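You operate a simulated robot arm through the tools that you are given. There is no shell and no other tool. Be economical: measure what you need, move in short steps, check, and stop when the job is done.

The job below is to be done with a simulated robot arm. You get a single attempt, and the scene is never put back.

JOB
Load the plate of cores into the oven; start it at that plate's heat.
Fine: the heat is on the plate's tag; set the dial, shut the door before you switch on, leave it on.

The check looks at the end state, three seconds after you hand in, the way a careful person would. Anything else that was tipped, shoved, dropped, spilled or broken makes it a failure.

ROBOT AND FRAMES
A 6-joint arm with a two-finger parallel gripper, fixed in place. Base frame: the origin is at the foot of the arm, x ahead of it, y to its left, z up; the work surface is at about z = 812. Lengths are in mm, angles in rad, forces in N, time in s.
With the tool pointing down near the work surface it reaches from about 260 to 680 mm from the base axis. Its first joint turns from -1.152 to 1.152 rad. Payload 2.9 kg.
The tool frame sits at the grasp point between the pads (the TCP): z along the fingers, y along the line on which they close. The tips reach 30 mm beyond it. The gripper opens to 110 mm. The fingers are 20 mm wide and 10 mm thick; the gripper's body (48 by 112 mm) begins 55 mm behind the TCP.
Orientation is told as [roll, pitch, yaw] about the base's x, y, z axes, in that order, counted from this pose: with the fingers straight down and closing along the base's y, the tool's x points along the base's -x, its y along +y and its z along -z.

CONTROLS
- The arm moves only by the tool drive_tool. Its argument "rows" is a list of rows, each an object (a shift or turn left out is 0, a gripper value left out holds the last) with "hand": the finger opening in mm, from 0 to 110; "dp": the shift along the tool's x, y, z in units of 150 mm (1.0 is 150 mm), a list of three; "delta_rot": the turn, a rotation vector about the tool's x, y, z in units of 120 degrees (1.0 is 120 degrees), a list of three. In form: [{"hand": hand, "dp": [tx, ty, tz], "delta_rot": [ax, ay, az]}, ...]. A call has 1 to 8 rows; each row is the pose to reach, as a shift and turn from the pose commanded when the call began, along the tool's axes at that moment. A call with a number of a shift or a turn outside -1 to 1 is refused whole. Each row takes 0.2 s and may step no farther than 50 mm and 0.15 rad from the row before; otherwise, or with a gripper value out of range, the whole call is refused. Where a pose cannot be reached the arm comes as near as it can. A force on the tool above 70 N (or 10 N above the force at the start of the call, whichever is more), or a blocked arm, ends the call early, and 0.2 s more pass. Each finger travels about 108 mm/s and halts on what it meets, pressing with about 45 N; the grip force reading is that of the motor and also rises with nothing between the fingers. The clock runs only during rows and for 0.2 s after the last one: add rows that repeat a pose to give the fingers time. It gives the time, the measured TCP pose, the force on the tool (base axes), the opening and the grip force at its end, in the units of the frame above (readings bear some noise).
- Cameras (640 x 400 px; columns grow to the right, rows downward): "scene" is fixed at [91.5, 454.8, 1376.1]; the picture's right is [-0.60, -0.80, 0.00], its down [-0.44, 0.33, -0.83] and it looks along [0.67, -0.50, -0.55] (base axes); focal length 277 px, centre (320, 200). "wrist" rides on the gripper at [-36, 0, -57] in the tool frame; the picture's right is [0.00, -1.00, 0.00], its down [0.97, 0.00, -0.24] and it looks along [0.24, 0.00, 0.97] (tool axes); focal length 218 px, centre (320, 200).
- capture(camera): a new picture of that camera. It takes no simulated time.
- measure_at(camera, pixels): there is no depth. For up to 12 entries [column, row, z] of the newest picture of that camera ("zoom" is the newest enlarged one), the place [x, y] in the base frame at which the ray of that pixel passes the height z, good to about 3 mm, but the place of the scene camera against the robot may be out by one fixed shift of up to 18 mm in any direction. It takes no simulated time.
- zoom(camera, box): a new picture of the part [left, top, right, bottom] of that camera's present view, enlarged. It takes no simulated time.
- hand_in(): hands the job in; it is judged then, once.

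Keep the steps short. Do not move on a guess: measure, check each grasp and each placing, and mend mistakes. In all there are 80 turns and 54 pictures (those below and enlarged ones count). Leave the gripper open and the arm clear of the work at the hand-in unless told otherwise, and finish with a single line.

The tools are called after "Emit:" as name(argument=value, ...) on one line, values as JSON. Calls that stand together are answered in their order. drive_tool: Moves the arm, as the interface text tells. Its arguments: {"type":"object","properties":{"rows":{"type":"array","items":{"type":"object","properties":{"hand":{"type":"number"},"dp":{"type":"array","items":{"type":"number"}},"delta_rot":{"type":"array","items":{"type":"number"}}}}}},"required":["rows"]} The other tools are called the same way: capture (camera) takes a picture; measure_at (camera, pixels) gives the place at which the rays of pixels pass given heights; zoom (camera, box) takes an enlarged picture of a part of a camera's view; hand_in () hands the job in.

At the start:

```text
clock: 0.0
eef_pos: [433.7, 59.6, 1204.9]
tool_rot: [0.0, 0.0, -0.001]
wrist_force: [-0.4, 0.2, 0.4]
finger_gap: 110.1
gripper_force: 0.0
```

scene: 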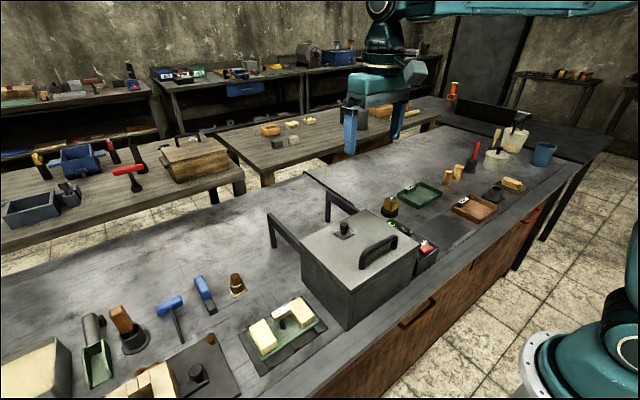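
wrist: 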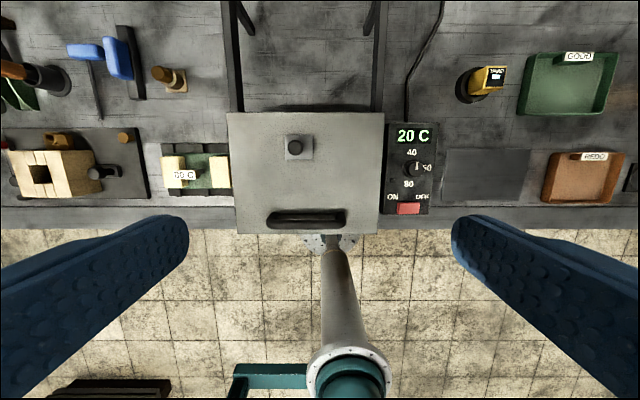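

I'll look closer at the oven, the plate with its tag, and the control box.

Emit:
zoom(camera="wrist", box=[140, 80, 300, 240])

Emit:
zoom(camera="wrist", box=[370, 100, 450, 230])

Emit:
zoom(camera="scene", box=[230, 170, 450, 380])

```text
2.50 times, centred on (220, 160) of wrist
```

zoom: 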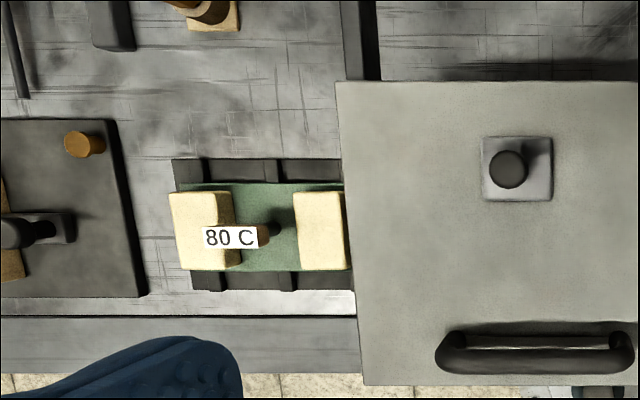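

```text
3.08 times, centred on (410, 165) of wrist
```

zoom: 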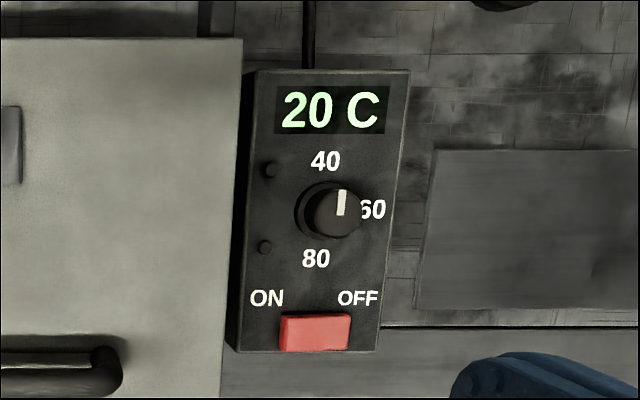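

```text
1.90 times, centred on (340, 275) of scene
```

zoom: 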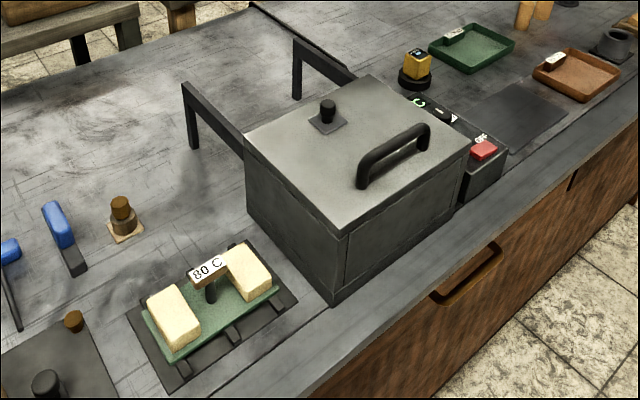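

Emit:
zoom(camera="scene", box=[235, 280, 335, 380])

Emit:
zoom(camera="scene", box=[290, 200, 450, 300])

Emit:
zoom(camera="wrist", box=[200, 0, 420, 130])

```text
4.00 times, centred on (285, 330) of scene
```

zoom: 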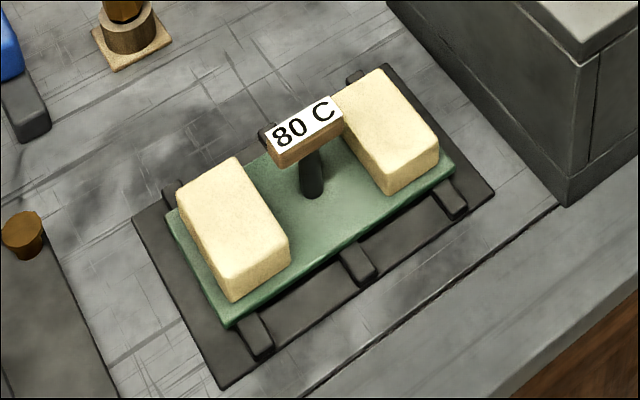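

```text
4.00 times, centred on (370, 250) of scene
```

zoom: 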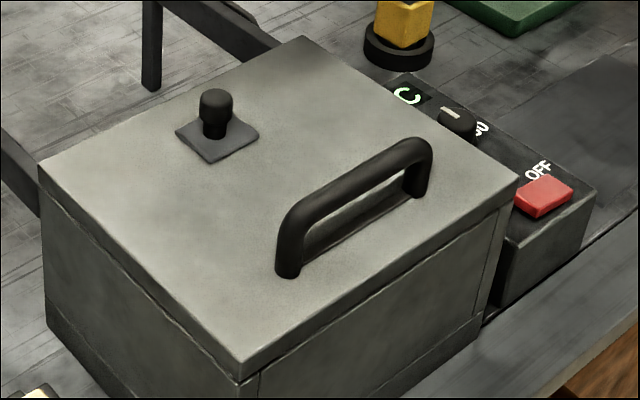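

```text
2.91 times, centred on (310, 65) of wrist
```

zoom: 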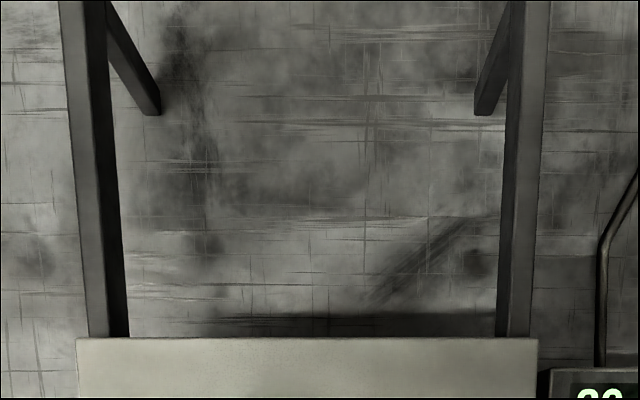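

Lid on top with rails behind it (it seems to slide along +x). I'll measure the lid corners in both cameras at several heights.

Emit:
measure_at(camera="wrist", pixels=[[227, 112, 940], [227, 112, 960], [384, 112, 960], [237, 233, 940], [237, 233, 960], [379, 233, 960], [306, 218, 960], [306, 218, 1000], [295, 148, 960], [410, 190, 860], [410, 167, 880], [191, 175, 850]])

Emit:
capture(camera="scene")

Emit:
measure_at(camera="scene", pixels=[[349, 293, 940], [349, 293, 960], [349, 329, 812], [300, 241, 940], [300, 241, 960], [419, 245, 940], [419, 245, 960], [370, 210, 940], [370, 210, 960]])

```text
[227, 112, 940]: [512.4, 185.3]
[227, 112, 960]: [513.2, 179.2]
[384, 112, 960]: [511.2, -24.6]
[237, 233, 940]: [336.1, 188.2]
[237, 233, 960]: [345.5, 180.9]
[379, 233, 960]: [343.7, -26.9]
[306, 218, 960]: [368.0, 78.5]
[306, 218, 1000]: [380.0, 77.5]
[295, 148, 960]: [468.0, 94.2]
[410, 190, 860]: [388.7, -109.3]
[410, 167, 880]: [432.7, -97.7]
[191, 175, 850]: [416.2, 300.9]
```

```text
45 pictures are left
```

scene: 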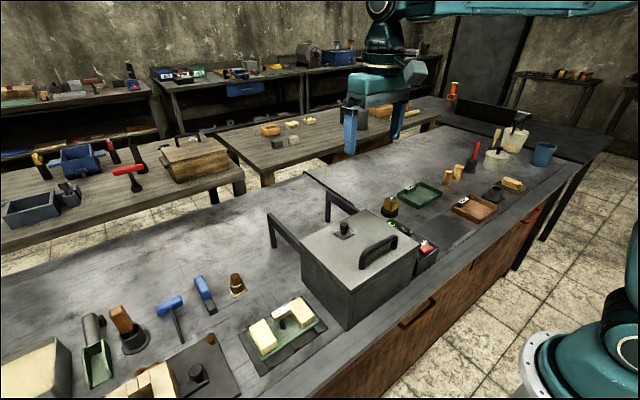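

```text
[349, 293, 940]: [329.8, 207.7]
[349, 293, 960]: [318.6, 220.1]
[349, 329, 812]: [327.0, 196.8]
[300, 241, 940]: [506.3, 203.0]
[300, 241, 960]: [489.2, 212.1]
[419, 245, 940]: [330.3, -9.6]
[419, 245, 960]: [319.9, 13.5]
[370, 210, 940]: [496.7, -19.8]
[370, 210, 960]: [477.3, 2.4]
```

Lid top looks to be at about z≈935. I'll turn the hand 90° so the fingers close along x, and come down above the handle (about x 375, y 78) to look closer.

Emit:
drive_tool(rows=[{"hand": 110, "dp": [0.03, 0.015, 0.05], "delta_rot": [0, 0, -0.07]}, {"dp": [0.06, 0.03, 0.1], "delta_rot": [0, 0, -0.14]}, {"dp": [0.09, 0.045, 0.15], "delta_rot": [0, 0, -0.21]}, {"dp": [0.13, 0.06, 0.2], "delta_rot": [0, 0, -0.28]}, {"dp": [0.18, 0.075, 0.25], "delta_rot": [0, 0, -0.35]}, {"dp": [0.23, 0.09, 0.3], "delta_rot": [0, 0, -0.42]}, {"dp": [0.3, 0.1, 0.35], "delta_rot": [0, 0, -0.49]}, {"dp": [0.38, 0.12, 0.4], "delta_rot": [0, 0, -0.56]}])

Emit:
drive_tool(rows=[{"delta_rot": [0, 0, -0.07]}, {"delta_rot": [0, 0, -0.14]}, {"delta_rot": [0, 0, -0.19]}, {"delta_rot": [0, 0, -0.19]}])

Emit:
capture(camera="wrist")

```text
clock: 1.8
eef_pos: [376.2, 77.8, 1144.8]
tool_rot: [0.0, -0.001, 1.178]
wrist_force: [-1.8, 0.6, -0.3]
finger_gap: 109.9
gripper_force: 0.0
```

```text
clock: 2.8
eef_pos: [376.3, 78.8, 1144.9]
tool_rot: [0.0, 0.001, 1.573]
wrist_force: [0.0, -0.6, 0.5]
finger_gap: 109.9
gripper_force: 0.2
```

```text
44 pictures are left
```

wrist: 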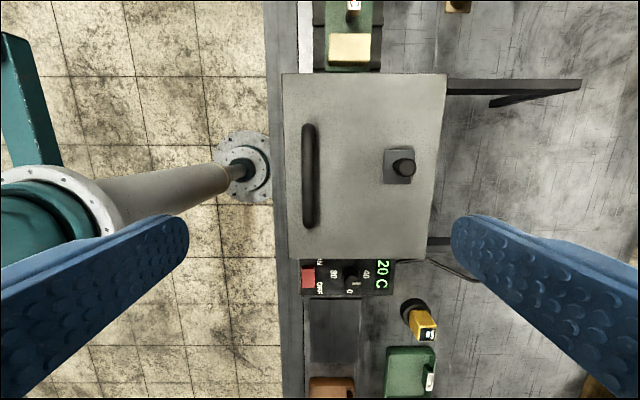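

Now the picture's right is +x and down is -y. Handle bar at columns 302–316, rows 124–227. Measuring lid corners and handle at candidate heights.

Emit:
measure_at(camera="wrist", pixels=[[283, 73, 930], [283, 73, 940], [446, 75, 940], [293, 259, 930], [293, 259, 940], [430, 260, 940], [309, 124, 970], [309, 227, 970], [309, 175, 970], [309, 175, 985], [309, 175, 940], [582, 85, 930]])

Emit:
zoom(camera="wrist", box=[270, 60, 450, 300])

```text
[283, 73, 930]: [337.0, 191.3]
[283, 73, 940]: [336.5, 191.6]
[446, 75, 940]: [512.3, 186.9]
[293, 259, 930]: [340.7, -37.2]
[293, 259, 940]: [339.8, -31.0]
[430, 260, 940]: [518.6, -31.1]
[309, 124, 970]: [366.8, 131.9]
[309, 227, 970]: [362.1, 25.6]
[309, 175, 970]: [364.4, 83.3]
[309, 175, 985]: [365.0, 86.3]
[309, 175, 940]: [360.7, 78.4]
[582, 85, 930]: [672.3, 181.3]
```

```text
1.67 times, centred on (360, 180) of wrist
```

zoom: 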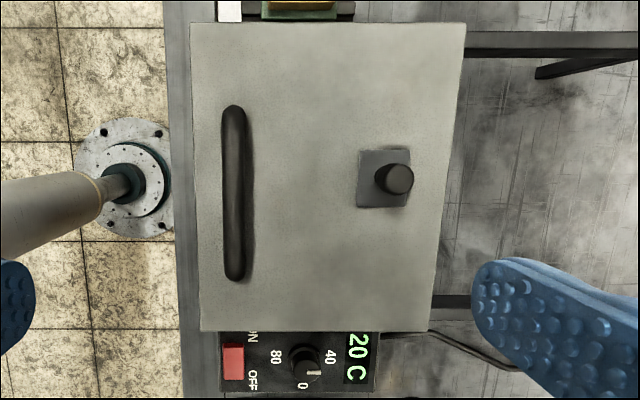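

Lid top z≈940, handle bar at x≈365, y 25–132, rising above. Coming down to TCP z≈1005 centred over the bar.

Emit:
drive_tool(rows=[{"hand": 80, "dp": [0, 0.03, 0.23]}, {"dp": [0, 0.067, 0.46]}, {"dp": [0, 0.067, 0.7]}, {"dp": [0, 0.067, 0.93]}])

Emit:
capture(camera="wrist")

Emit:
zoom(camera="scene", box=[280, 130, 480, 290])

```text
clock: 3.8
eef_pos: [367.9, 78.8, 1005.3]
tool_rot: [0.0, 0.0, 1.57]
wrist_force: [-0.5, 0.7, -0.8]
finger_gap: 80.0
gripper_force: 0.1
```

```text
42 pictures are left
```

wrist: 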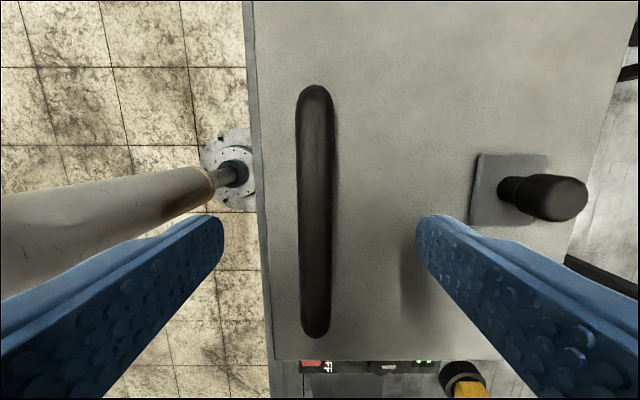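

```text
2.50 times, centred on (380, 210) of scene
```

zoom: 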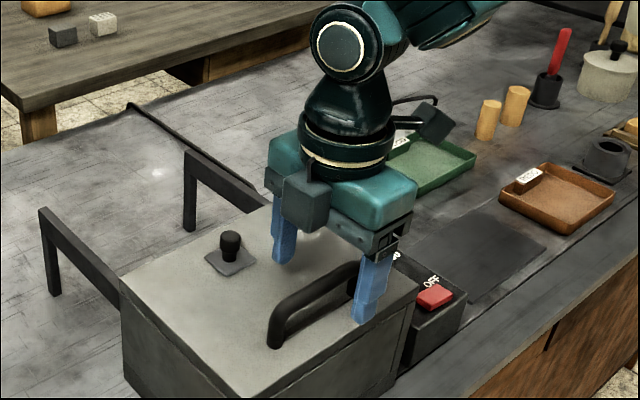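

Bar is centred between the fingers. Descend to TCP z≈980 (tips ≈950, above lid 940) and close.

Emit:
drive_tool(rows=[{"dp": [0, 0, 0.1]}, {"dp": [0, 0, 0.17]}, {"dp": [0, 0, 0.17], "hand": 40}, {"dp": [0, 0, 0.17], "hand": 5}, {"dp": [0, 0, 0.17], "hand": 5}, {"dp": [0, 0, 0.17], "hand": 5}])

Emit:
capture(camera="wrist")

```text
clock: 5.2
eef_pos: [366.8, 78.2, 979.1]
tool_rot: [0.0, 0.001, 1.569]
wrist_force: [0.7, 1.1, -5.8]
finger_gap: 13.6
gripper_force: 44.7
```

```text
40 pictures are left
```

wrist: 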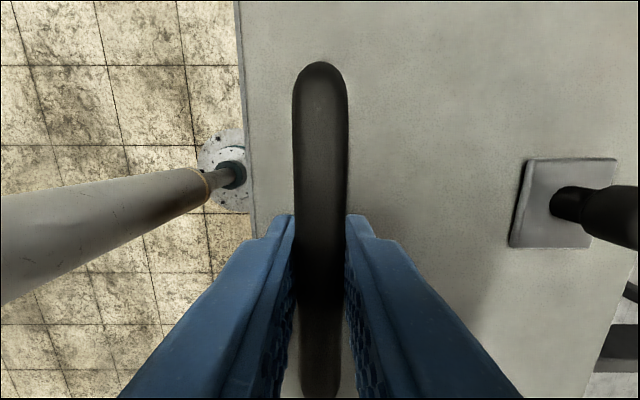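

Bar is held (13.6 mm). Slide gently +x (tool −y) 20 mm and watch the force.

Emit:
drive_tool(rows=[{"dp": [0, -0.05, 0]}, {"dp": [0, -0.1, 0]}, {"dp": [0, -0.15, 0]}])

Emit:
zoom(camera="scene", box=[240, 150, 460, 340])

```text
clock: 6.0
eef_pos: [390.0, 77.1, 979.1]
tool_rot: [0.001, -0.001, 1.571]
wrist_force: [-0.6, 1.5, -10.4]
finger_gap: 13.6
gripper_force: 44.8
```

```text
2.11 times, centred on (350, 245) of scene
```

zoom: 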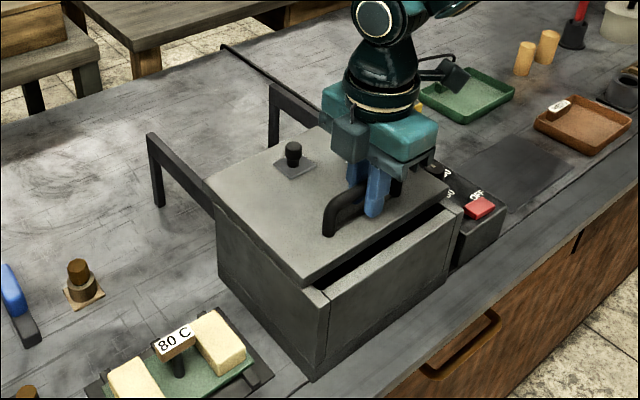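

It slides. Continue another ~135 mm.

Emit:
drive_tool(rows=[{"dp": [0, -0.15, 0]}, {"dp": [0, -0.3, 0]}, {"dp": [0, -0.45, 0]}, {"dp": [0, -0.6, 0]}, {"dp": [0, -0.75, 0]}, {"dp": [0, -0.9, 0]}])

Emit:
zoom(camera="scene", box=[240, 150, 460, 340])

```text
clock: 7.4
eef_pos: [524.4, 77.9, 979.5]
tool_rot: [-0.001, 0.002, 1.571]
wrist_force: [-0.9, 2.1, -1.2]
finger_gap: 13.7
gripper_force: 44.3
```

```text
2.11 times, centred on (350, 245) of scene
```

zoom: 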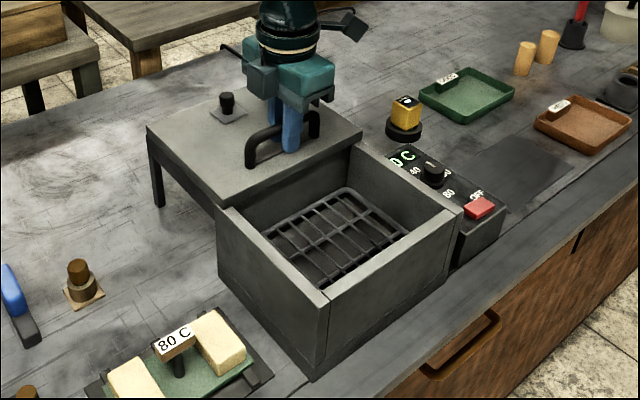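

The lid is open on its rails and stable. Release, rise straight up, then travel towards the plate.

Emit:
drive_tool(rows=[{"hand": 50}, {"hand": 50}, {"dp": [0, 0, -0.2]}, {"dp": [0, 0, -0.5]}, {"dp": [0, 0, -0.8]}, {"dp": [-0.2, 0.15, -0.8]}, {"dp": [-0.45, 0.3, -0.8]}, {"dp": [-0.7, 0.45, -0.8]}])

Emit:
drive_tool(rows=[{"dp": [-0.2, 0.1, 0]}, {"dp": [-0.45, 0.2, 0]}, {"dp": [-0.7, 0.28, 0]}, {"dp": [-0.7, 0.28, 0]}])

Emit:
capture(camera="wrist")

```text
clock: 9.2
eef_pos: [458.3, 182.5, 1098.7]
tool_rot: [0.002, 0.001, 1.569]
wrist_force: [-0.9, -0.7, 0.5]
finger_gap: 50.1
gripper_force: 0.1
```

```text
clock: 10.2
eef_pos: [414.5, 289.2, 1099.1]
tool_rot: [0.001, -0.001, 1.57]
wrist_force: [0.2, -0.1, 0.2]
finger_gap: 50.2
gripper_force: 0.0
```

```text
37 pictures are left
```

wrist: 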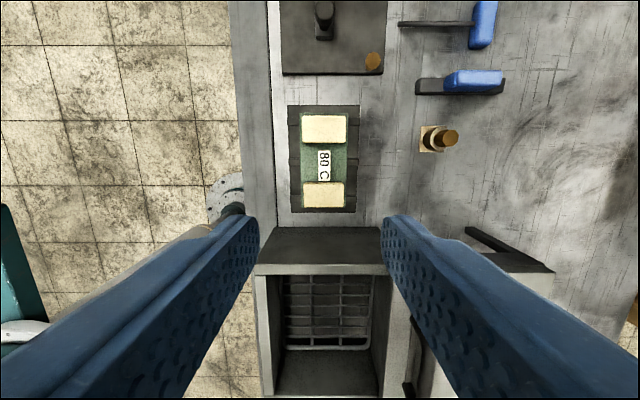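

Plate seen: cores at rows 115–143 and 182–208, tag handle at (324,165). Measuring it and the oven interior.

Emit:
zoom(camera="wrist", box=[270, 90, 380, 220])

Emit:
measure_at(camera="wrist", pixels=[[324, 165, 870], [324, 165, 880], [301, 129, 840], [347, 129, 840], [325, 115, 850], [325, 208, 850], [265, 265, 930], [386, 265, 930], [288, 105, 812], [359, 105, 812], [288, 212, 812], [359, 212, 812]])

```text
3.08 times, centred on (325, 155) of wrist
```

zoom: 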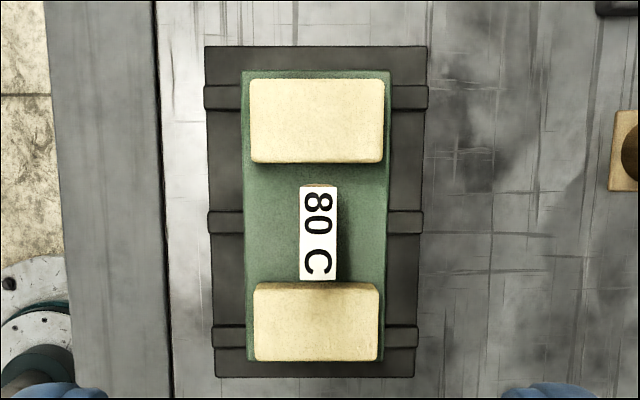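

```text
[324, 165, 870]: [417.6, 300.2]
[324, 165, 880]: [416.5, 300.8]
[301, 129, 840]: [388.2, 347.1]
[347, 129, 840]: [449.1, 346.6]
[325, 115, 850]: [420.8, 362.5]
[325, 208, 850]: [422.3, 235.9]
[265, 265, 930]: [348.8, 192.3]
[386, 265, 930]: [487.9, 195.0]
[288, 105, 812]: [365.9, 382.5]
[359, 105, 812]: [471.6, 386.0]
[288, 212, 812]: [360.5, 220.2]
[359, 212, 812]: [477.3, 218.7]
```

Bar at about (418, 300). Lower to TCP z≈950 above it and look.

Emit:
drive_tool(rows=[{"dp": [-0.04, 0, 0.25]}, {"dp": [-0.07, -0.02, 0.5]}, {"dp": [-0.07, -0.02, 0.75]}, {"dp": [-0.07, -0.02, 1.0]}, {"dp": [-0.07, -0.02, 1.0]}])

Emit:
capture(camera="wrist")

Emit:
zoom(camera="scene", box=[220, 230, 360, 390])

```text
clock: 11.4
eef_pos: [417.5, 300.3, 950.0]
tool_rot: [-0.003, 0.001, 1.57]
wrist_force: [0.7, 0.0, 0.8]
finger_gap: 49.8
gripper_force: 0.0
```

```text
35 pictures are left
```

wrist: 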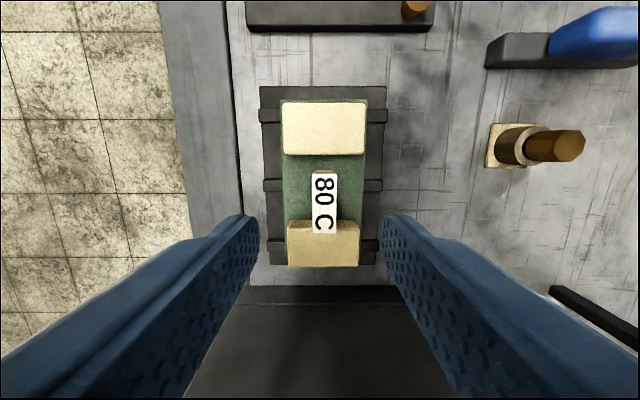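

```text
2.50 times, centred on (290, 310) of scene
```

zoom: 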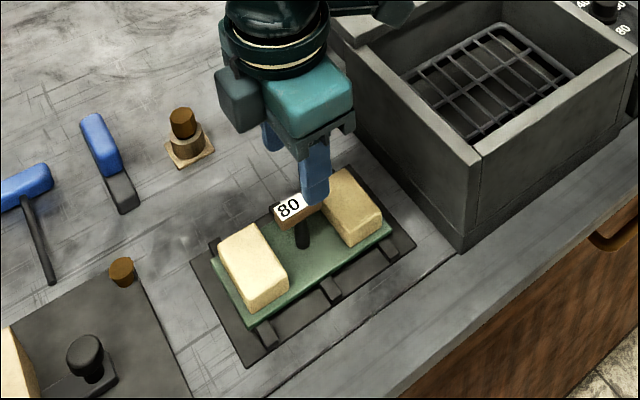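

Emit:
measure_at(camera="wrist", pixels=[[324, 203, 860], [324, 203, 870], [324, 203, 880], [324, 203, 890], [312, 205, 880], [338, 205, 880], [324, 172, 880], [324, 234, 880], [285, 240, 845], [357, 240, 845], [324, 99, 830], [324, 268, 830]])

```text
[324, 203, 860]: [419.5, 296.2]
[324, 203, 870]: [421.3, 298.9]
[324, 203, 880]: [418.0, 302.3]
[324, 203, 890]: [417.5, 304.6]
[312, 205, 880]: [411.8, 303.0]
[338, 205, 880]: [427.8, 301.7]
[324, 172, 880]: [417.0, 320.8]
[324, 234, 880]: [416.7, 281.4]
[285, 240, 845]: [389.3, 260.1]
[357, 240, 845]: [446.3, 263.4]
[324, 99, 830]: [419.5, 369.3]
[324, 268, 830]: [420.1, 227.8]
```

Bar top z≈875, centre (418,300), 16 mm wide. Descend to TCP z≈870 (tips 840, above the plate) and close on it.

Emit:
drive_tool(rows=[{"dp": [0, 0, 0.2]}, {"dp": [0, 0, 0.4]}, {"dp": [0, 0, 0.533]}, {"dp": [0, 0, 0.533]}])

Emit:
zoom(camera="scene", box=[220, 250, 360, 390])

```text
clock: 12.4
eef_pos: [418.6, 299.4, 869.4]
tool_rot: [-0.001, 0.001, 1.57]
wrist_force: [-0.2, 0.0, 0.2]
finger_gap: 49.9
gripper_force: 0.1
```

```text
2.86 times, centred on (290, 320) of scene
```

zoom: 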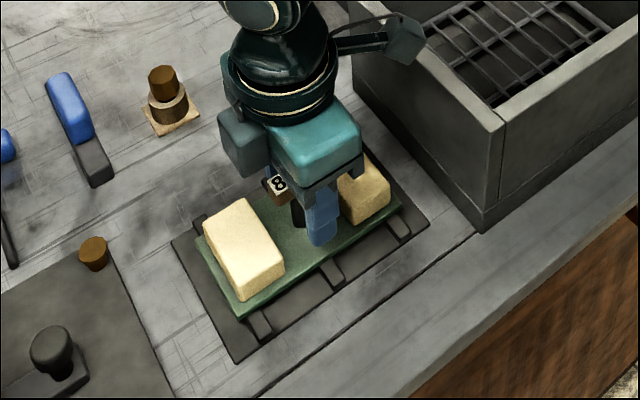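

Emit:
drive_tool(rows=[{"hand": 30}, {"hand": 16}, {"hand": 5}, {"hand": 5}])

Emit:
drive_tool(rows=[{"dp": [0, 0, -0.05]}, {"dp": [0, 0, -0.1]}, {"dp": [0, 0, -0.15]}, {"dp": [0, 0, -0.15]}])

Emit:
zoom(camera="scene", box=[220, 250, 360, 390])

Emit:
capture(camera="wrist")

```text
clock: 13.4
eef_pos: [417.9, 299.3, 869.3]
tool_rot: [0.0, 0.001, 1.57]
wrist_force: [0.4, 0.9, 1.8]
finger_gap: 15.4
gripper_force: 45.8
```

```text
clock: 14.4
eef_pos: [418.3, 299.0, 893.5]
tool_rot: [-0.001, 0.0, 1.571]
wrist_force: [0.1, 0.2, -1.2]
finger_gap: 15.2
gripper_force: 44.7
```

```text
2.86 times, centred on (290, 320) of scene
```

zoom: 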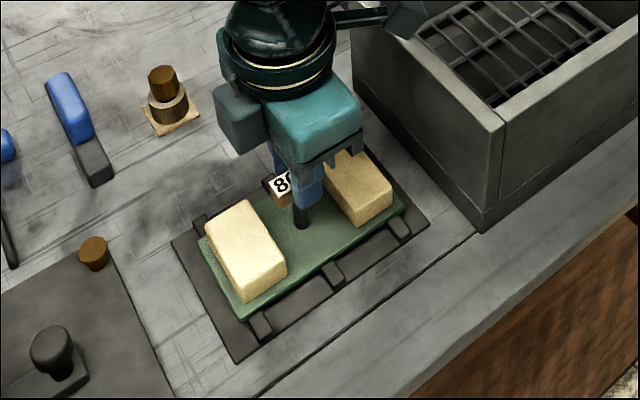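

```text
31 pictures are left
```

wrist: 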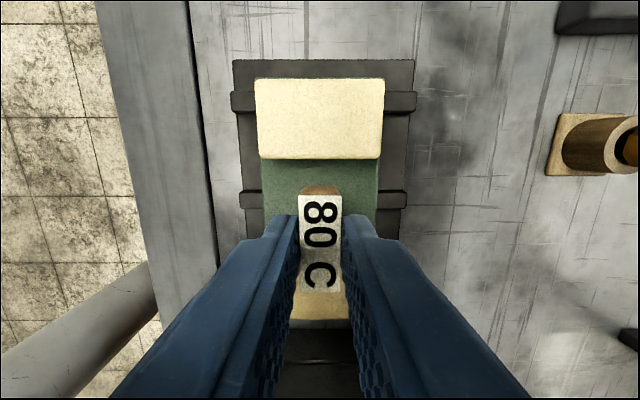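

The scene view suggests the plate may not have risen. Check by measuring the plate's far edge in the wrist view.

Emit:
measure_at(camera="wrist", pixels=[[320, 79, 850], [320, 79, 875], [256, 100, 850], [256, 100, 875], [384, 100, 850], [384, 100, 875], [320, 60, 812], [320, 192, 875], [320, 192, 900]])

Emit:
zoom(camera="scene", box=[260, 290, 340, 350])

```text
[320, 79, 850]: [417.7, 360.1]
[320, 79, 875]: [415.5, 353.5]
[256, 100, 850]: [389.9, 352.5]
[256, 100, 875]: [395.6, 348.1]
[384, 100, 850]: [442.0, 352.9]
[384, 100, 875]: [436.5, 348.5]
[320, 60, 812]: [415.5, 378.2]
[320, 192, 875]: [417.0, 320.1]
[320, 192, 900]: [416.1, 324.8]
```

```text
6.67 times, centred on (300, 320) of scene
```

zoom: 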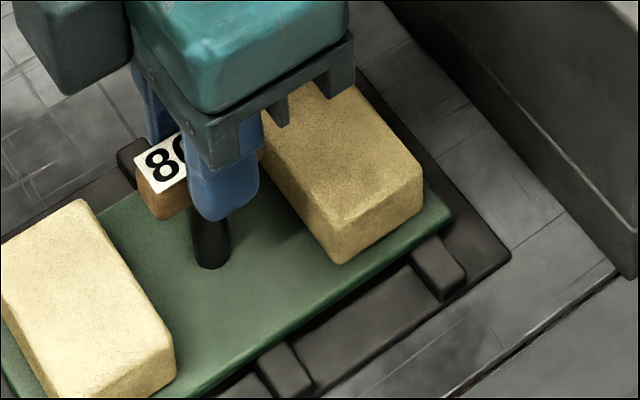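

The plate is still on its rack: the fingers slid up the bar. I'll go back down a bit deeper, regrip, and lift only a few mm while reading the force.

Emit:
drive_tool(rows=[{"hand": 40}, {"hand": 40}, {"dp": [0, 0, 0.1]}, {"dp": [0, 0, 0.2]}, {"dp": [0, 0, 0.2], "hand": 10}, {"dp": [0, 0, 0.2], "hand": 0}, {"dp": [0, 0, 0.2], "hand": 0}, {"dp": [0, 0, 0.2], "hand": 0}])

Emit:
drive_tool(rows=[{"dp": [0, 0, -0.02]}, {"dp": [0, 0, -0.04]}])

Emit:
zoom(camera="scene", box=[260, 290, 340, 350])

```text
clock: 16.2
eef_pos: [416.6, 298.2, 862.3]
tool_rot: [0.0, -0.001, 1.57]
wrist_force: [0.0, 0.1, 2.0]
finger_gap: 15.3
gripper_force: 44.5
```

```text
clock: 16.8
eef_pos: [418.4, 298.7, 868.4]
tool_rot: [0.0, 0.0, 1.571]
wrist_force: [-0.5, 0.0, -3.2]
finger_gap: 15.1
gripper_force: 45.1
```

```text
6.67 times, centred on (300, 320) of scene
```

zoom: 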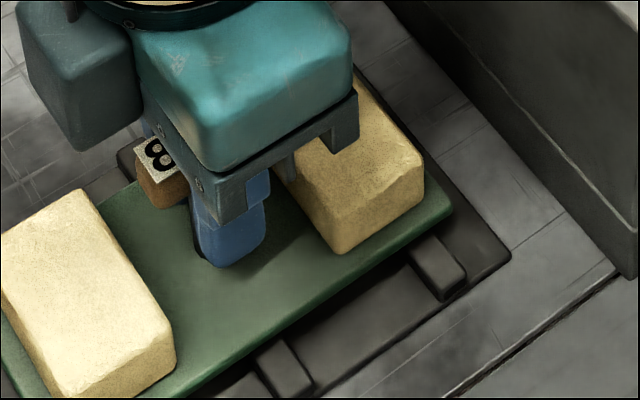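

The cores have risen about 10 zoomed px this time and the force shows a load. Lift a further 8 mm and check again.

Emit:
drive_tool(rows=[{"dp": [0, 0, -0.02]}, {"dp": [0, 0, -0.04]}, {"dp": [0, 0, -0.055]}])

Emit:
zoom(camera="scene", box=[260, 290, 340, 350])

```text
clock: 17.6
eef_pos: [417.4, 298.7, 875.2]
tool_rot: [0.0, 0.0, 1.571]
wrist_force: [0.9, -0.7, -3.2]
finger_gap: 15.1
gripper_force: 45.4
```

```text
6.67 times, centred on (300, 320) of scene
```

zoom: 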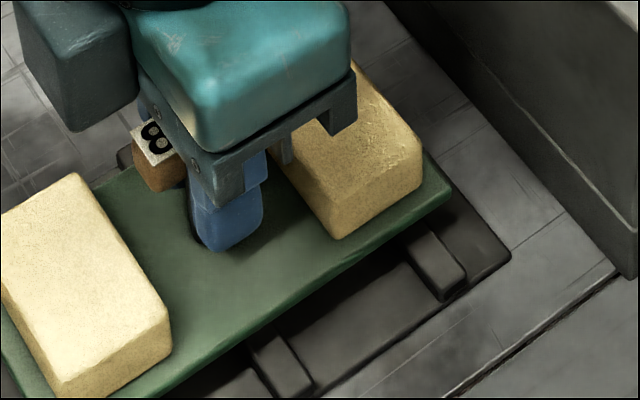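

Now the plate is lifting level. Continue rising gradually.

Emit:
drive_tool(rows=[{"dp": [0, 0, -0.05]}, {"dp": [0, 0, -0.1]}, {"dp": [0, 0, -0.15]}, {"dp": [0, 0, -0.2]}, {"dp": [0, 0, -0.25]}])

Emit:
zoom(camera="scene", box=[220, 230, 360, 390])

```text
clock: 18.8
eef_pos: [417.7, 298.9, 913.9]
tool_rot: [0.0, 0.0, 1.572]
wrist_force: [-0.5, -0.8, -3.3]
finger_gap: 15.4
gripper_force: 45.1
```

```text
2.50 times, centred on (290, 310) of scene
```

zoom: 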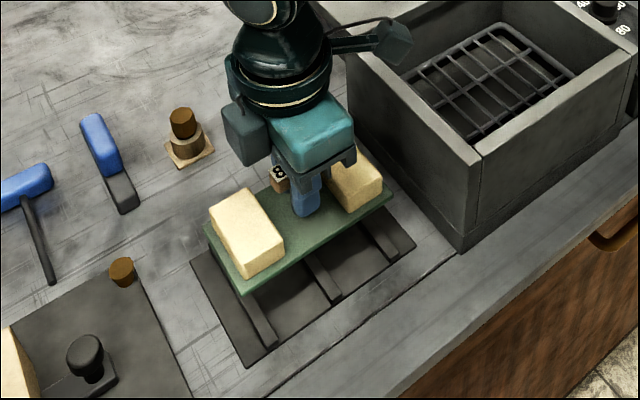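

Held and level. Rise to z≈1010, then travel toward the oven in −y.

Emit:
drive_tool(rows=[{"dp": [0, 0, -0.15]}, {"dp": [0, 0, -0.3]}, {"dp": [0, 0, -0.45]}, {"dp": [0, 0, -0.64]}, {"dp": [0.12, 0, -0.64]}, {"dp": [0.3, 0, -0.64]}, {"dp": [0.5, 0, -0.64]}, {"dp": [0.7, 0, -0.64]}])

Emit:
drive_tool(rows=[{"dp": [0.2, 0, 0]}, {"dp": [0.4, 0, 0]}, {"dp": [0.6, 0, 0]}, {"dp": [0.7, 0, 0]}, {"dp": [0.77, 0, 0]}, {"dp": [0.77, 0, 0]}])

Emit:
capture(camera="wrist")

Emit:
zoom(camera="scene", box=[260, 130, 460, 340])

```text
clock: 20.6
eef_pos: [417.5, 193.9, 1008.7]
tool_rot: [-0.002, 0.0, 1.571]
wrist_force: [0.1, 0.1, -4.0]
finger_gap: 15.6
gripper_force: 45.4
```

```text
clock: 22.0
eef_pos: [416.2, 77.5, 1009.4]
tool_rot: [0.0, 0.0, 1.57]
wrist_force: [0.6, 0.5, -2.1]
finger_gap: 15.4
gripper_force: 44.9
```

```text
26 pictures are left
```

wrist: 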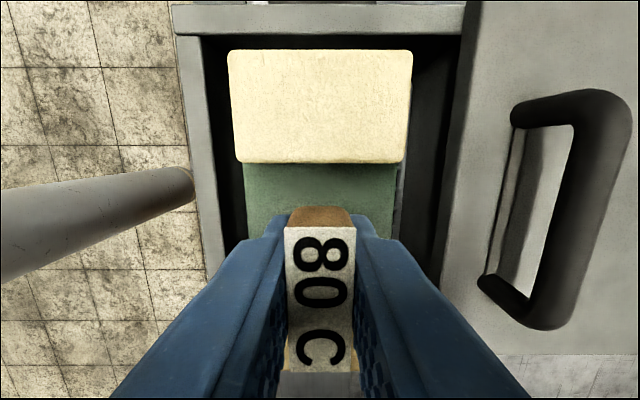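

```text
1.90 times, centred on (360, 235) of scene
```

zoom: 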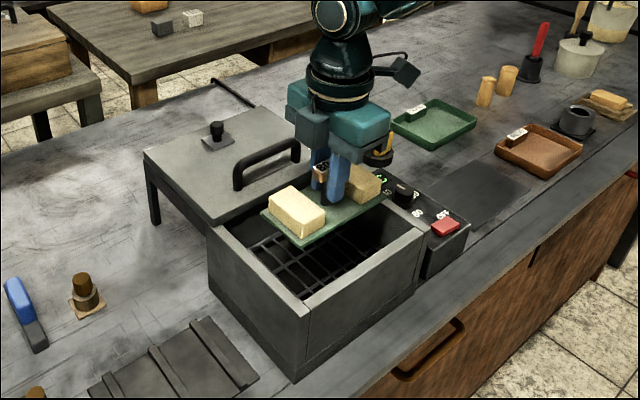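

Measure the oven's opening edges from the wrist picture.

Emit:
measure_at(camera="wrist", pixels=[[178, 40, 928], [203, 60, 928], [208, 150, 928], [320, 36, 928], [320, 6, 928], [482, 6, 940], [462, 100, 928], [462, 100, 940], [575, 210, 975], [440, 350, 940]])

```text
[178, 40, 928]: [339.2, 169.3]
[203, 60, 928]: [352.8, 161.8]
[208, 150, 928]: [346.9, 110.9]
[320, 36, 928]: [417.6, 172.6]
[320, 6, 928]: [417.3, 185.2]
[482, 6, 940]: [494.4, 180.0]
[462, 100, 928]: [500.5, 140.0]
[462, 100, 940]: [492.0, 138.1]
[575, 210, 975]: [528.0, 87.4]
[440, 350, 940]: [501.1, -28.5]
```

Clear opening x 350–493, y −14–172; plate fits centred. Nudge +4 mm in x and descend to z≈905 gently.

Emit:
drive_tool(rows=[{"dp": [0, -0.02, 0]}, {"dp": [-0.005, -0.025, 0.15]}, {"dp": [-0.005, -0.025, 0.3]}, {"dp": [-0.005, -0.025, 0.45]}, {"dp": [-0.005, -0.025, 0.6]}, {"dp": [-0.005, -0.025, 0.7]}])

Emit:
zoom(camera="scene", box=[260, 150, 440, 330])

Emit:
capture(camera="wrist")

```text
clock: 23.4
eef_pos: [421.3, 79.1, 904.6]
tool_rot: [0.0, 0.001, 1.571]
wrist_force: [-2.6, -1.4, 6.8]
finger_gap: 15.2
gripper_force: 44.9
```

```text
2.22 times, centred on (350, 240) of scene
```

zoom: 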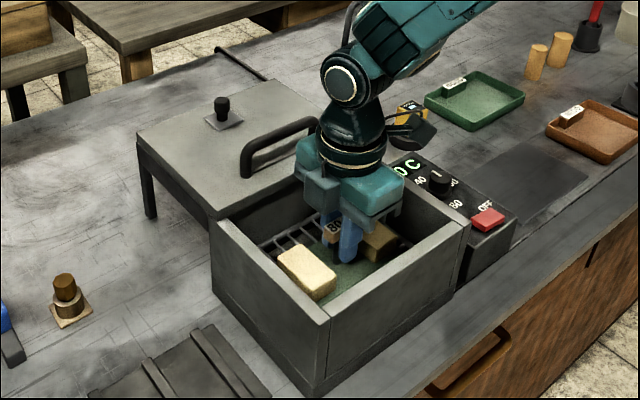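

```text
23 pictures are left
```

wrist: 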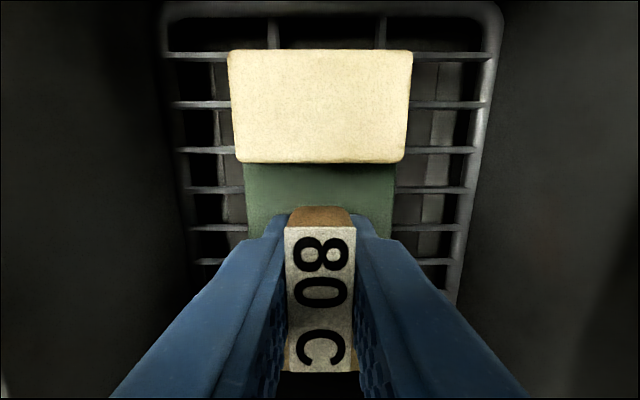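

The upward force (+7 N) shows the plate has touched the oven rack, centred on it. Open the fingers and rise a bit, then check.

Emit:
drive_tool(rows=[{"hand": 25}, {"hand": 40}, {"hand": 40}, {"hand": 40}])

Emit:
drive_tool(rows=[{"dp": [0, 0, -0.15]}, {"dp": [0, 0, -0.35]}, {"dp": [0, 0, -0.6]}, {"dp": [0, 0, -0.85]}, {"dp": [0, 0, -0.95]}])

Emit:
capture(camera="wrist")

Emit:
zoom(camera="scene", box=[260, 150, 440, 330])

```text
clock: 24.4
eef_pos: [422.6, 79.2, 903.9]
tool_rot: [0.001, 0.001, 1.572]
wrist_force: [0.0, -0.5, 0.1]
finger_gap: 39.9
gripper_force: 0.0
```

```text
clock: 25.6
eef_pos: [420.3, 79.1, 1046.3]
tool_rot: [0.001, 0.001, 1.57]
wrist_force: [0.7, -0.6, 0.5]
finger_gap: 39.9
gripper_force: 0.0
```

```text
22 pictures are left
```

wrist: 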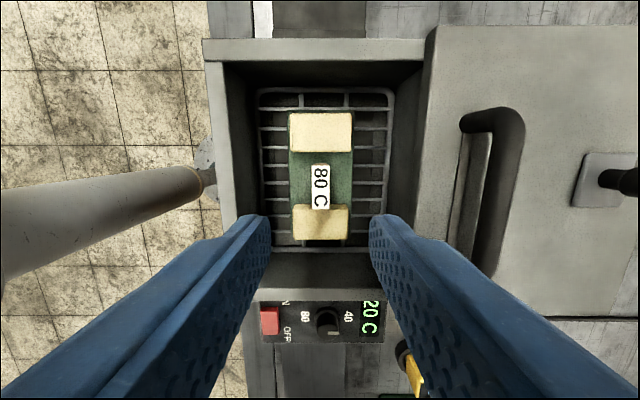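

```text
2.22 times, centred on (350, 240) of scene
```

zoom: 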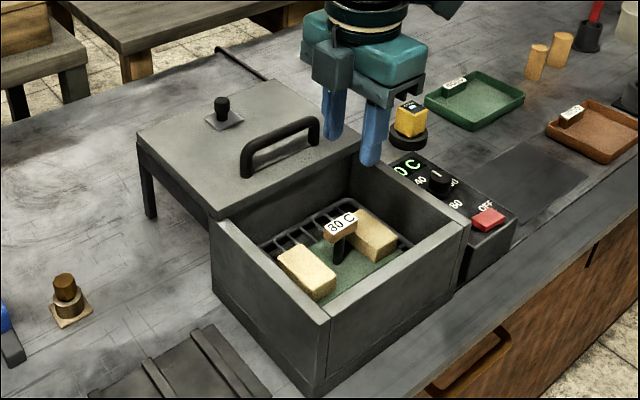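

Plate sits squarely on the rack. Next: go back to the lid handle (x≈524, y≈78), grip it at z≈979.

Emit:
drive_tool(rows=[{"dp": [0, -0.25, 0], "hand": 50}, {"dp": [0, -0.5, 0]}, {"dp": [0, -0.69, 0]}, {"dp": [0, -0.69, 0.2]}, {"dp": [0, -0.69, 0.44]}, {"dp": [0, -0.69, 0.44], "hand": 5}, {"dp": [0, -0.69, 0.44], "hand": 5}, {"dp": [0, -0.69, 0.44], "hand": 5}])

Emit:
drive_tool(rows=[{"dp": [0, 0.15, 0]}, {"dp": [0, 0.3, 0]}, {"dp": [0, 0.45, 0]}, {"dp": [0, 0.6, 0]}, {"dp": [0, 0.75, 0]}, {"dp": [0, 0.88, 0]}])

Emit:
zoom(camera="scene", box=[260, 150, 440, 330])

```text
clock: 27.4
eef_pos: [526.1, 79.0, 980.4]
tool_rot: [0.001, 0.0, 1.571]
wrist_force: [1.4, -0.4, -2.1]
finger_gap: 13.7
gripper_force: 44.6
```

```text
clock: 28.8
eef_pos: [392.4, 78.7, 980.6]
tool_rot: [0.003, 0.004, 1.569]
wrist_force: [0.2, -9.5, -0.9]
finger_gap: 13.8
gripper_force: 45.1
```

```text
2.22 times, centred on (350, 240) of scene
```

zoom: 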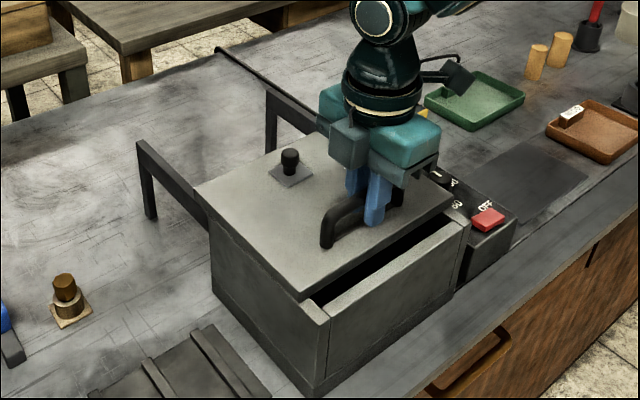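

Nearly closed; the last ~26 mm in small steps back to the original handle position (x≈366.5).

Emit:
drive_tool(rows=[{"dp": [0, 0.06, 0]}, {"dp": [0, 0.12, 0]}, {"dp": [0, 0.16, 0]}, {"dp": [0, 0.178, 0]}, {"dp": [0, 0.178, 0]}])

Emit:
zoom(camera="scene", box=[260, 150, 440, 330])

```text
clock: 30.0
eef_pos: [366.1, 79.7, 980.3]
tool_rot: [0.002, 0.0, 1.571]
wrist_force: [0.3, -8.7, -15.4]
finger_gap: 13.6
gripper_force: 45.2
```

```text
2.22 times, centred on (350, 240) of scene
```

zoom: 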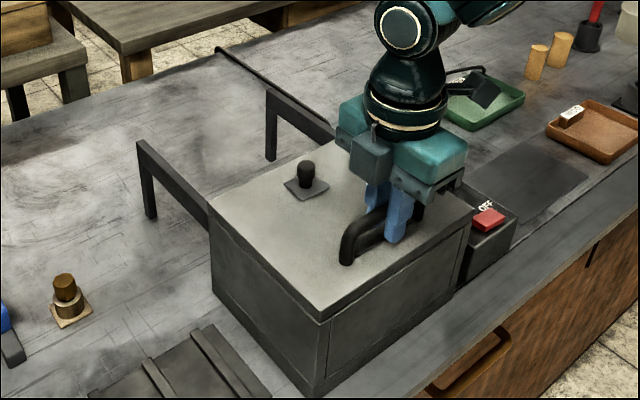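

The lid is flush shut. Release, rise, and move over the control box.

Emit:
drive_tool(rows=[{"hand": 50}, {"hand": 50}, {"dp": [0, 0, -0.25]}, {"dp": [0, 0, -0.5]}, {"dp": [0.25, -0.1, -0.5]}, {"dp": [0.5, -0.2, -0.5]}, {"dp": [0.75, -0.3, -0.5]}, {"dp": [1.0, -0.39, -0.5]}])

Emit:
drive_tool(rows=[{"dp": [0.1, 0, 0]}, {"dp": [0.1, 0, 0]}])

Emit:
capture(camera="wrist")

Emit:
zoom(camera="wrist", box=[240, 90, 400, 190])

```text
clock: 31.8
eef_pos: [425.0, -71.4, 1057.0]
tool_rot: [0.0, 0.0, 1.573]
wrist_force: [0.0, 0.5, -0.1]
finger_gap: 50.0
gripper_force: 0.1
```

```text
clock: 32.4
eef_pos: [425.4, -85.8, 1056.9]
tool_rot: [0.0, -0.001, 1.571]
wrist_force: [0.5, -0.2, -0.1]
finger_gap: 50.2
gripper_force: 0.1
```

```text
18 pictures are left
```

wrist: 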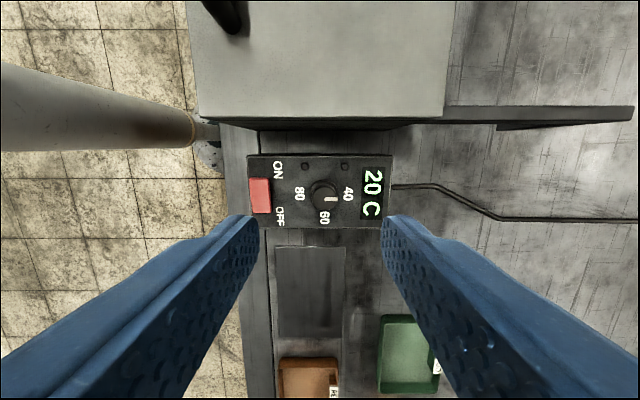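

```text
4.00 times, centred on (320, 140) of wrist
```

zoom: 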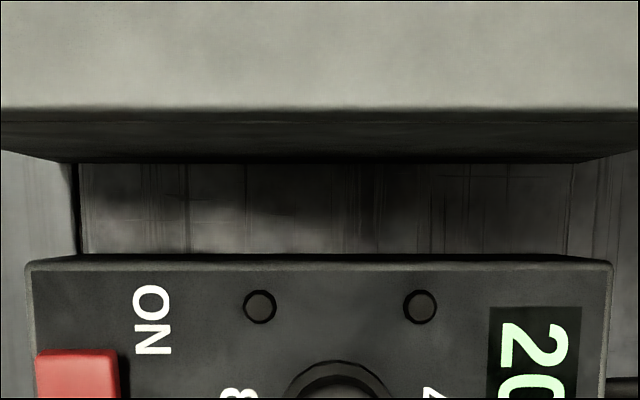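

Emit:
zoom(camera="wrist", box=[245, 150, 395, 235])

Emit:
measure_at(camera="wrist", pixels=[[324, 196, 860], [324, 196, 880], [324, 196, 890], [260, 196, 870], [260, 196, 890], [249, 155, 860], [391, 153, 860], [391, 228, 860], [320, 153, 812], [305, 167, 860], [345, 167, 860]])

```text
4.27 times, centred on (320, 192) of wrist
```

zoom: 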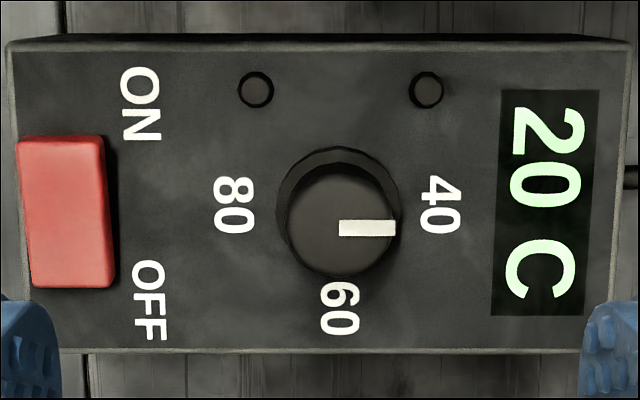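

```text
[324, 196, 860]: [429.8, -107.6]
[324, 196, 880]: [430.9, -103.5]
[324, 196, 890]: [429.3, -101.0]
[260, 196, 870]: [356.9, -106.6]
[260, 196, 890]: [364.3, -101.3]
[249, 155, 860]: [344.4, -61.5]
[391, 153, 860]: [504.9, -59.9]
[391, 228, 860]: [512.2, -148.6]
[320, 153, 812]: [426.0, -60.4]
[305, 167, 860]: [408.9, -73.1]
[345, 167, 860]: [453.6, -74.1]
```

Pointer is at 40 (+x side); 80 is at −x, so it needs 180° clockwise seen from above. Dial axis triangulates to about (430.5, −104), knob top z≈888, panel z≈861. Move above it, tips just over the knob, and look.

Emit:
drive_tool(rows=[{"dp": [0.06, -0.02, 0.2], "hand": 60}, {"dp": [0.121, -0.033, 0.45]}, {"dp": [0.121, -0.033, 0.7]}, {"dp": [0.121, -0.033, 0.84]}, {"dp": [0.121, -0.033, 0.84]}])

Emit:
capture(camera="wrist")

Emit:
measure_at(camera="wrist", pixels=[[320, 200, 888]])

```text
clock: 33.6
eef_pos: [430.7, -104.6, 928.8]
tool_rot: [0.0, -0.001, 1.571]
wrist_force: [0.7, 0.2, 0.2]
finger_gap: 60.1
gripper_force: 0.0
```

```text
15 pictures are left
```

wrist: 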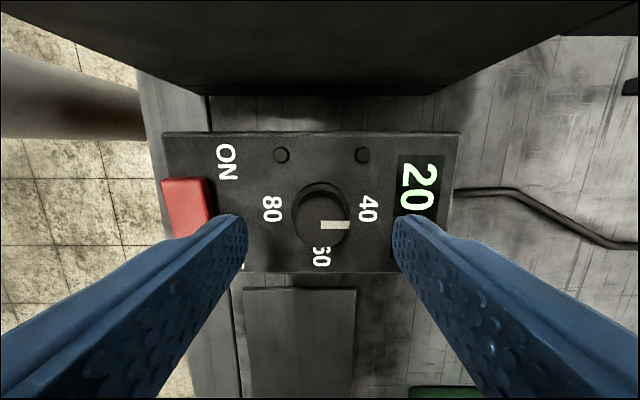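

```text
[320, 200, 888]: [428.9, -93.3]
```

Emit:
measure_at(camera="wrist", pixels=[[322, 222, 888], [322, 222, 880], [320, 207, 861], [347, 222, 888], [296, 222, 888], [210, 195, 875], [165, 195, 875]])

```text
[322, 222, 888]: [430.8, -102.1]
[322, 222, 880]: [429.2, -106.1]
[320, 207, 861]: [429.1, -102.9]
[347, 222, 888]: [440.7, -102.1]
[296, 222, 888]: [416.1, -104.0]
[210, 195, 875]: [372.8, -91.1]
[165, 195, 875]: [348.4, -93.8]
```

Dial confirmed at ≈(430, −103), ⌀≈25. Descend to TCP z≈901 and close on the knob.

Emit:
drive_tool(rows=[{"hand": 46, "dp": [-0.008, 0.003, 0.06]}, {"hand": 46, "dp": [-0.008, 0.003, 0.12]}, {"dp": [-0.008, 0.003, 0.185]}, {"dp": [-0.008, 0.003, 0.185], "hand": 15}, {"dp": [-0.008, 0.003, 0.185], "hand": 15}, {"dp": [-0.008, 0.003, 0.185], "hand": 15}])

Emit:
drive_tool(rows=[{"delta_rot": [0, 0, 0.07]}, {"delta_rot": [0, 0, 0.14]}, {"delta_rot": [0, 0, 0.21]}, {"delta_rot": [0, 0, 0.28]}, {"delta_rot": [0, 0, 0.28]}])

Emit:
capture(camera="wrist")

```text
clock: 35.0
eef_pos: [430.5, -102.5, 902.1]
tool_rot: [-0.002, -0.001, 1.571]
wrist_force: [7.0, 1.0, -2.2]
finger_gap: 30.5
gripper_force: 45.2
```

```text
clock: 36.2
eef_pos: [431.6, -104.1, 901.5]
tool_rot: [-0.004, -0.003, 0.983]
wrist_force: [22.2, -2.7, -15.3]
finger_gap: 30.4
gripper_force: 45.1
```

```text
14 pictures are left
```

wrist: 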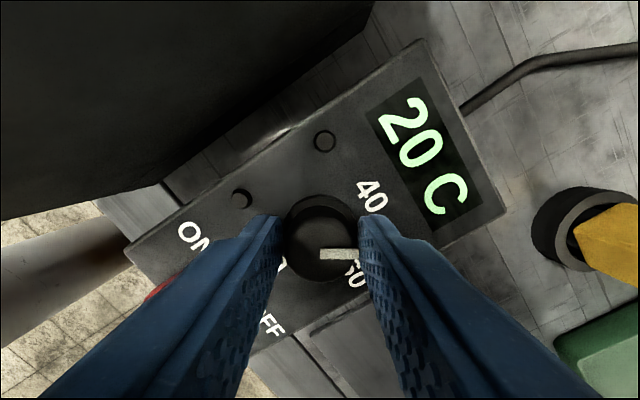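

The knob turns with the gripper (pointer still toward picture-right). Continue clockwise.

Emit:
drive_tool(rows=[{"delta_rot": [0, 0, 0.07]}, {"delta_rot": [0, 0, 0.14]}, {"delta_rot": [0, 0, 0.21]}, {"delta_rot": [0, 0, 0.28]}, {"delta_rot": [0, 0, 0.35]}, {"delta_rot": [0, 0, 0.42]}, {"delta_rot": [0, 0, 0.49]}, {"delta_rot": [0, 0, 0.56]}])

Emit:
capture(camera="wrist")

```text
clock: 38.0
eef_pos: [432.1, -105.2, 903.1]
tool_rot: [-0.003, -0.007, -0.194]
wrist_force: [19.5, -21.9, -8.3]
finger_gap: 30.2
gripper_force: 44.6
```

```text
13 pictures are left
```

wrist: 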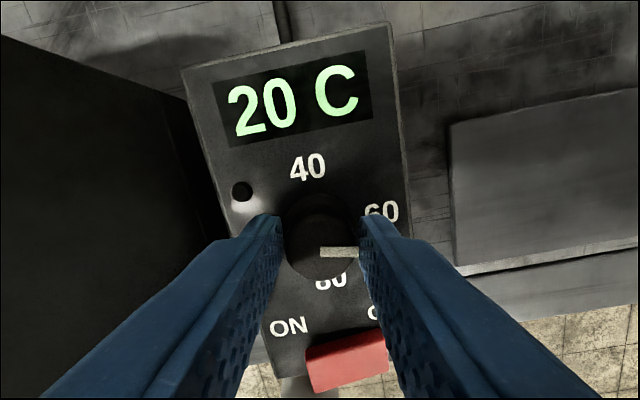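

Pointer passed 60, moving to 80. Continue, with a small shift to relieve the side force.

Emit:
drive_tool(rows=[{"dp": [-0.012, -0.011, 0], "delta_rot": [0, 0, 0.07]}, {"dp": [-0.012, -0.011, 0], "delta_rot": [0, 0, 0.14]}, {"dp": [-0.012, -0.011, 0], "delta_rot": [0, 0, 0.21]}, {"dp": [-0.012, -0.011, 0], "delta_rot": [0, 0, 0.28]}, {"dp": [-0.012, -0.011, 0], "delta_rot": [0, 0, 0.35]}, {"dp": [-0.012, -0.011, 0], "delta_rot": [0, 0, 0.42]}, {"dp": [-0.012, -0.011, 0], "delta_rot": [0, 0, 0.49]}, {"dp": [-0.012, -0.011, 0], "delta_rot": [0, 0, 0.56]}])

Emit:
drive_tool(rows=[{"delta_rot": [0, 0, 0.05]}, {"delta_rot": [0, 0, 0.1]}, {"delta_rot": [0, 0, 0.1]}])

Emit:
capture(camera="wrist")

```text
clock: 39.8
eef_pos: [430.0, -105.6, 902.0]
tool_rot: [-0.002, -0.003, -1.368]
wrist_force: [2.6, -22.6, 13.4]
finger_gap: 30.1
gripper_force: 45.1
```

```text
clock: 40.6
eef_pos: [430.3, -105.5, 902.7]
tool_rot: [-0.002, -0.002, -1.576]
wrist_force: [-4.8, -19.6, 19.3]
finger_gap: 30.4
gripper_force: 45.3
```

```text
12 pictures are left
```

wrist: 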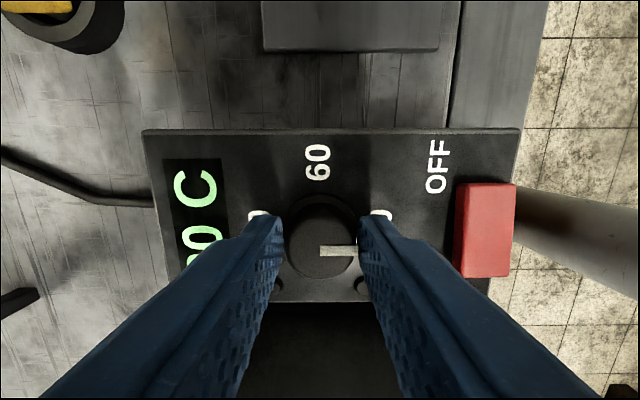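

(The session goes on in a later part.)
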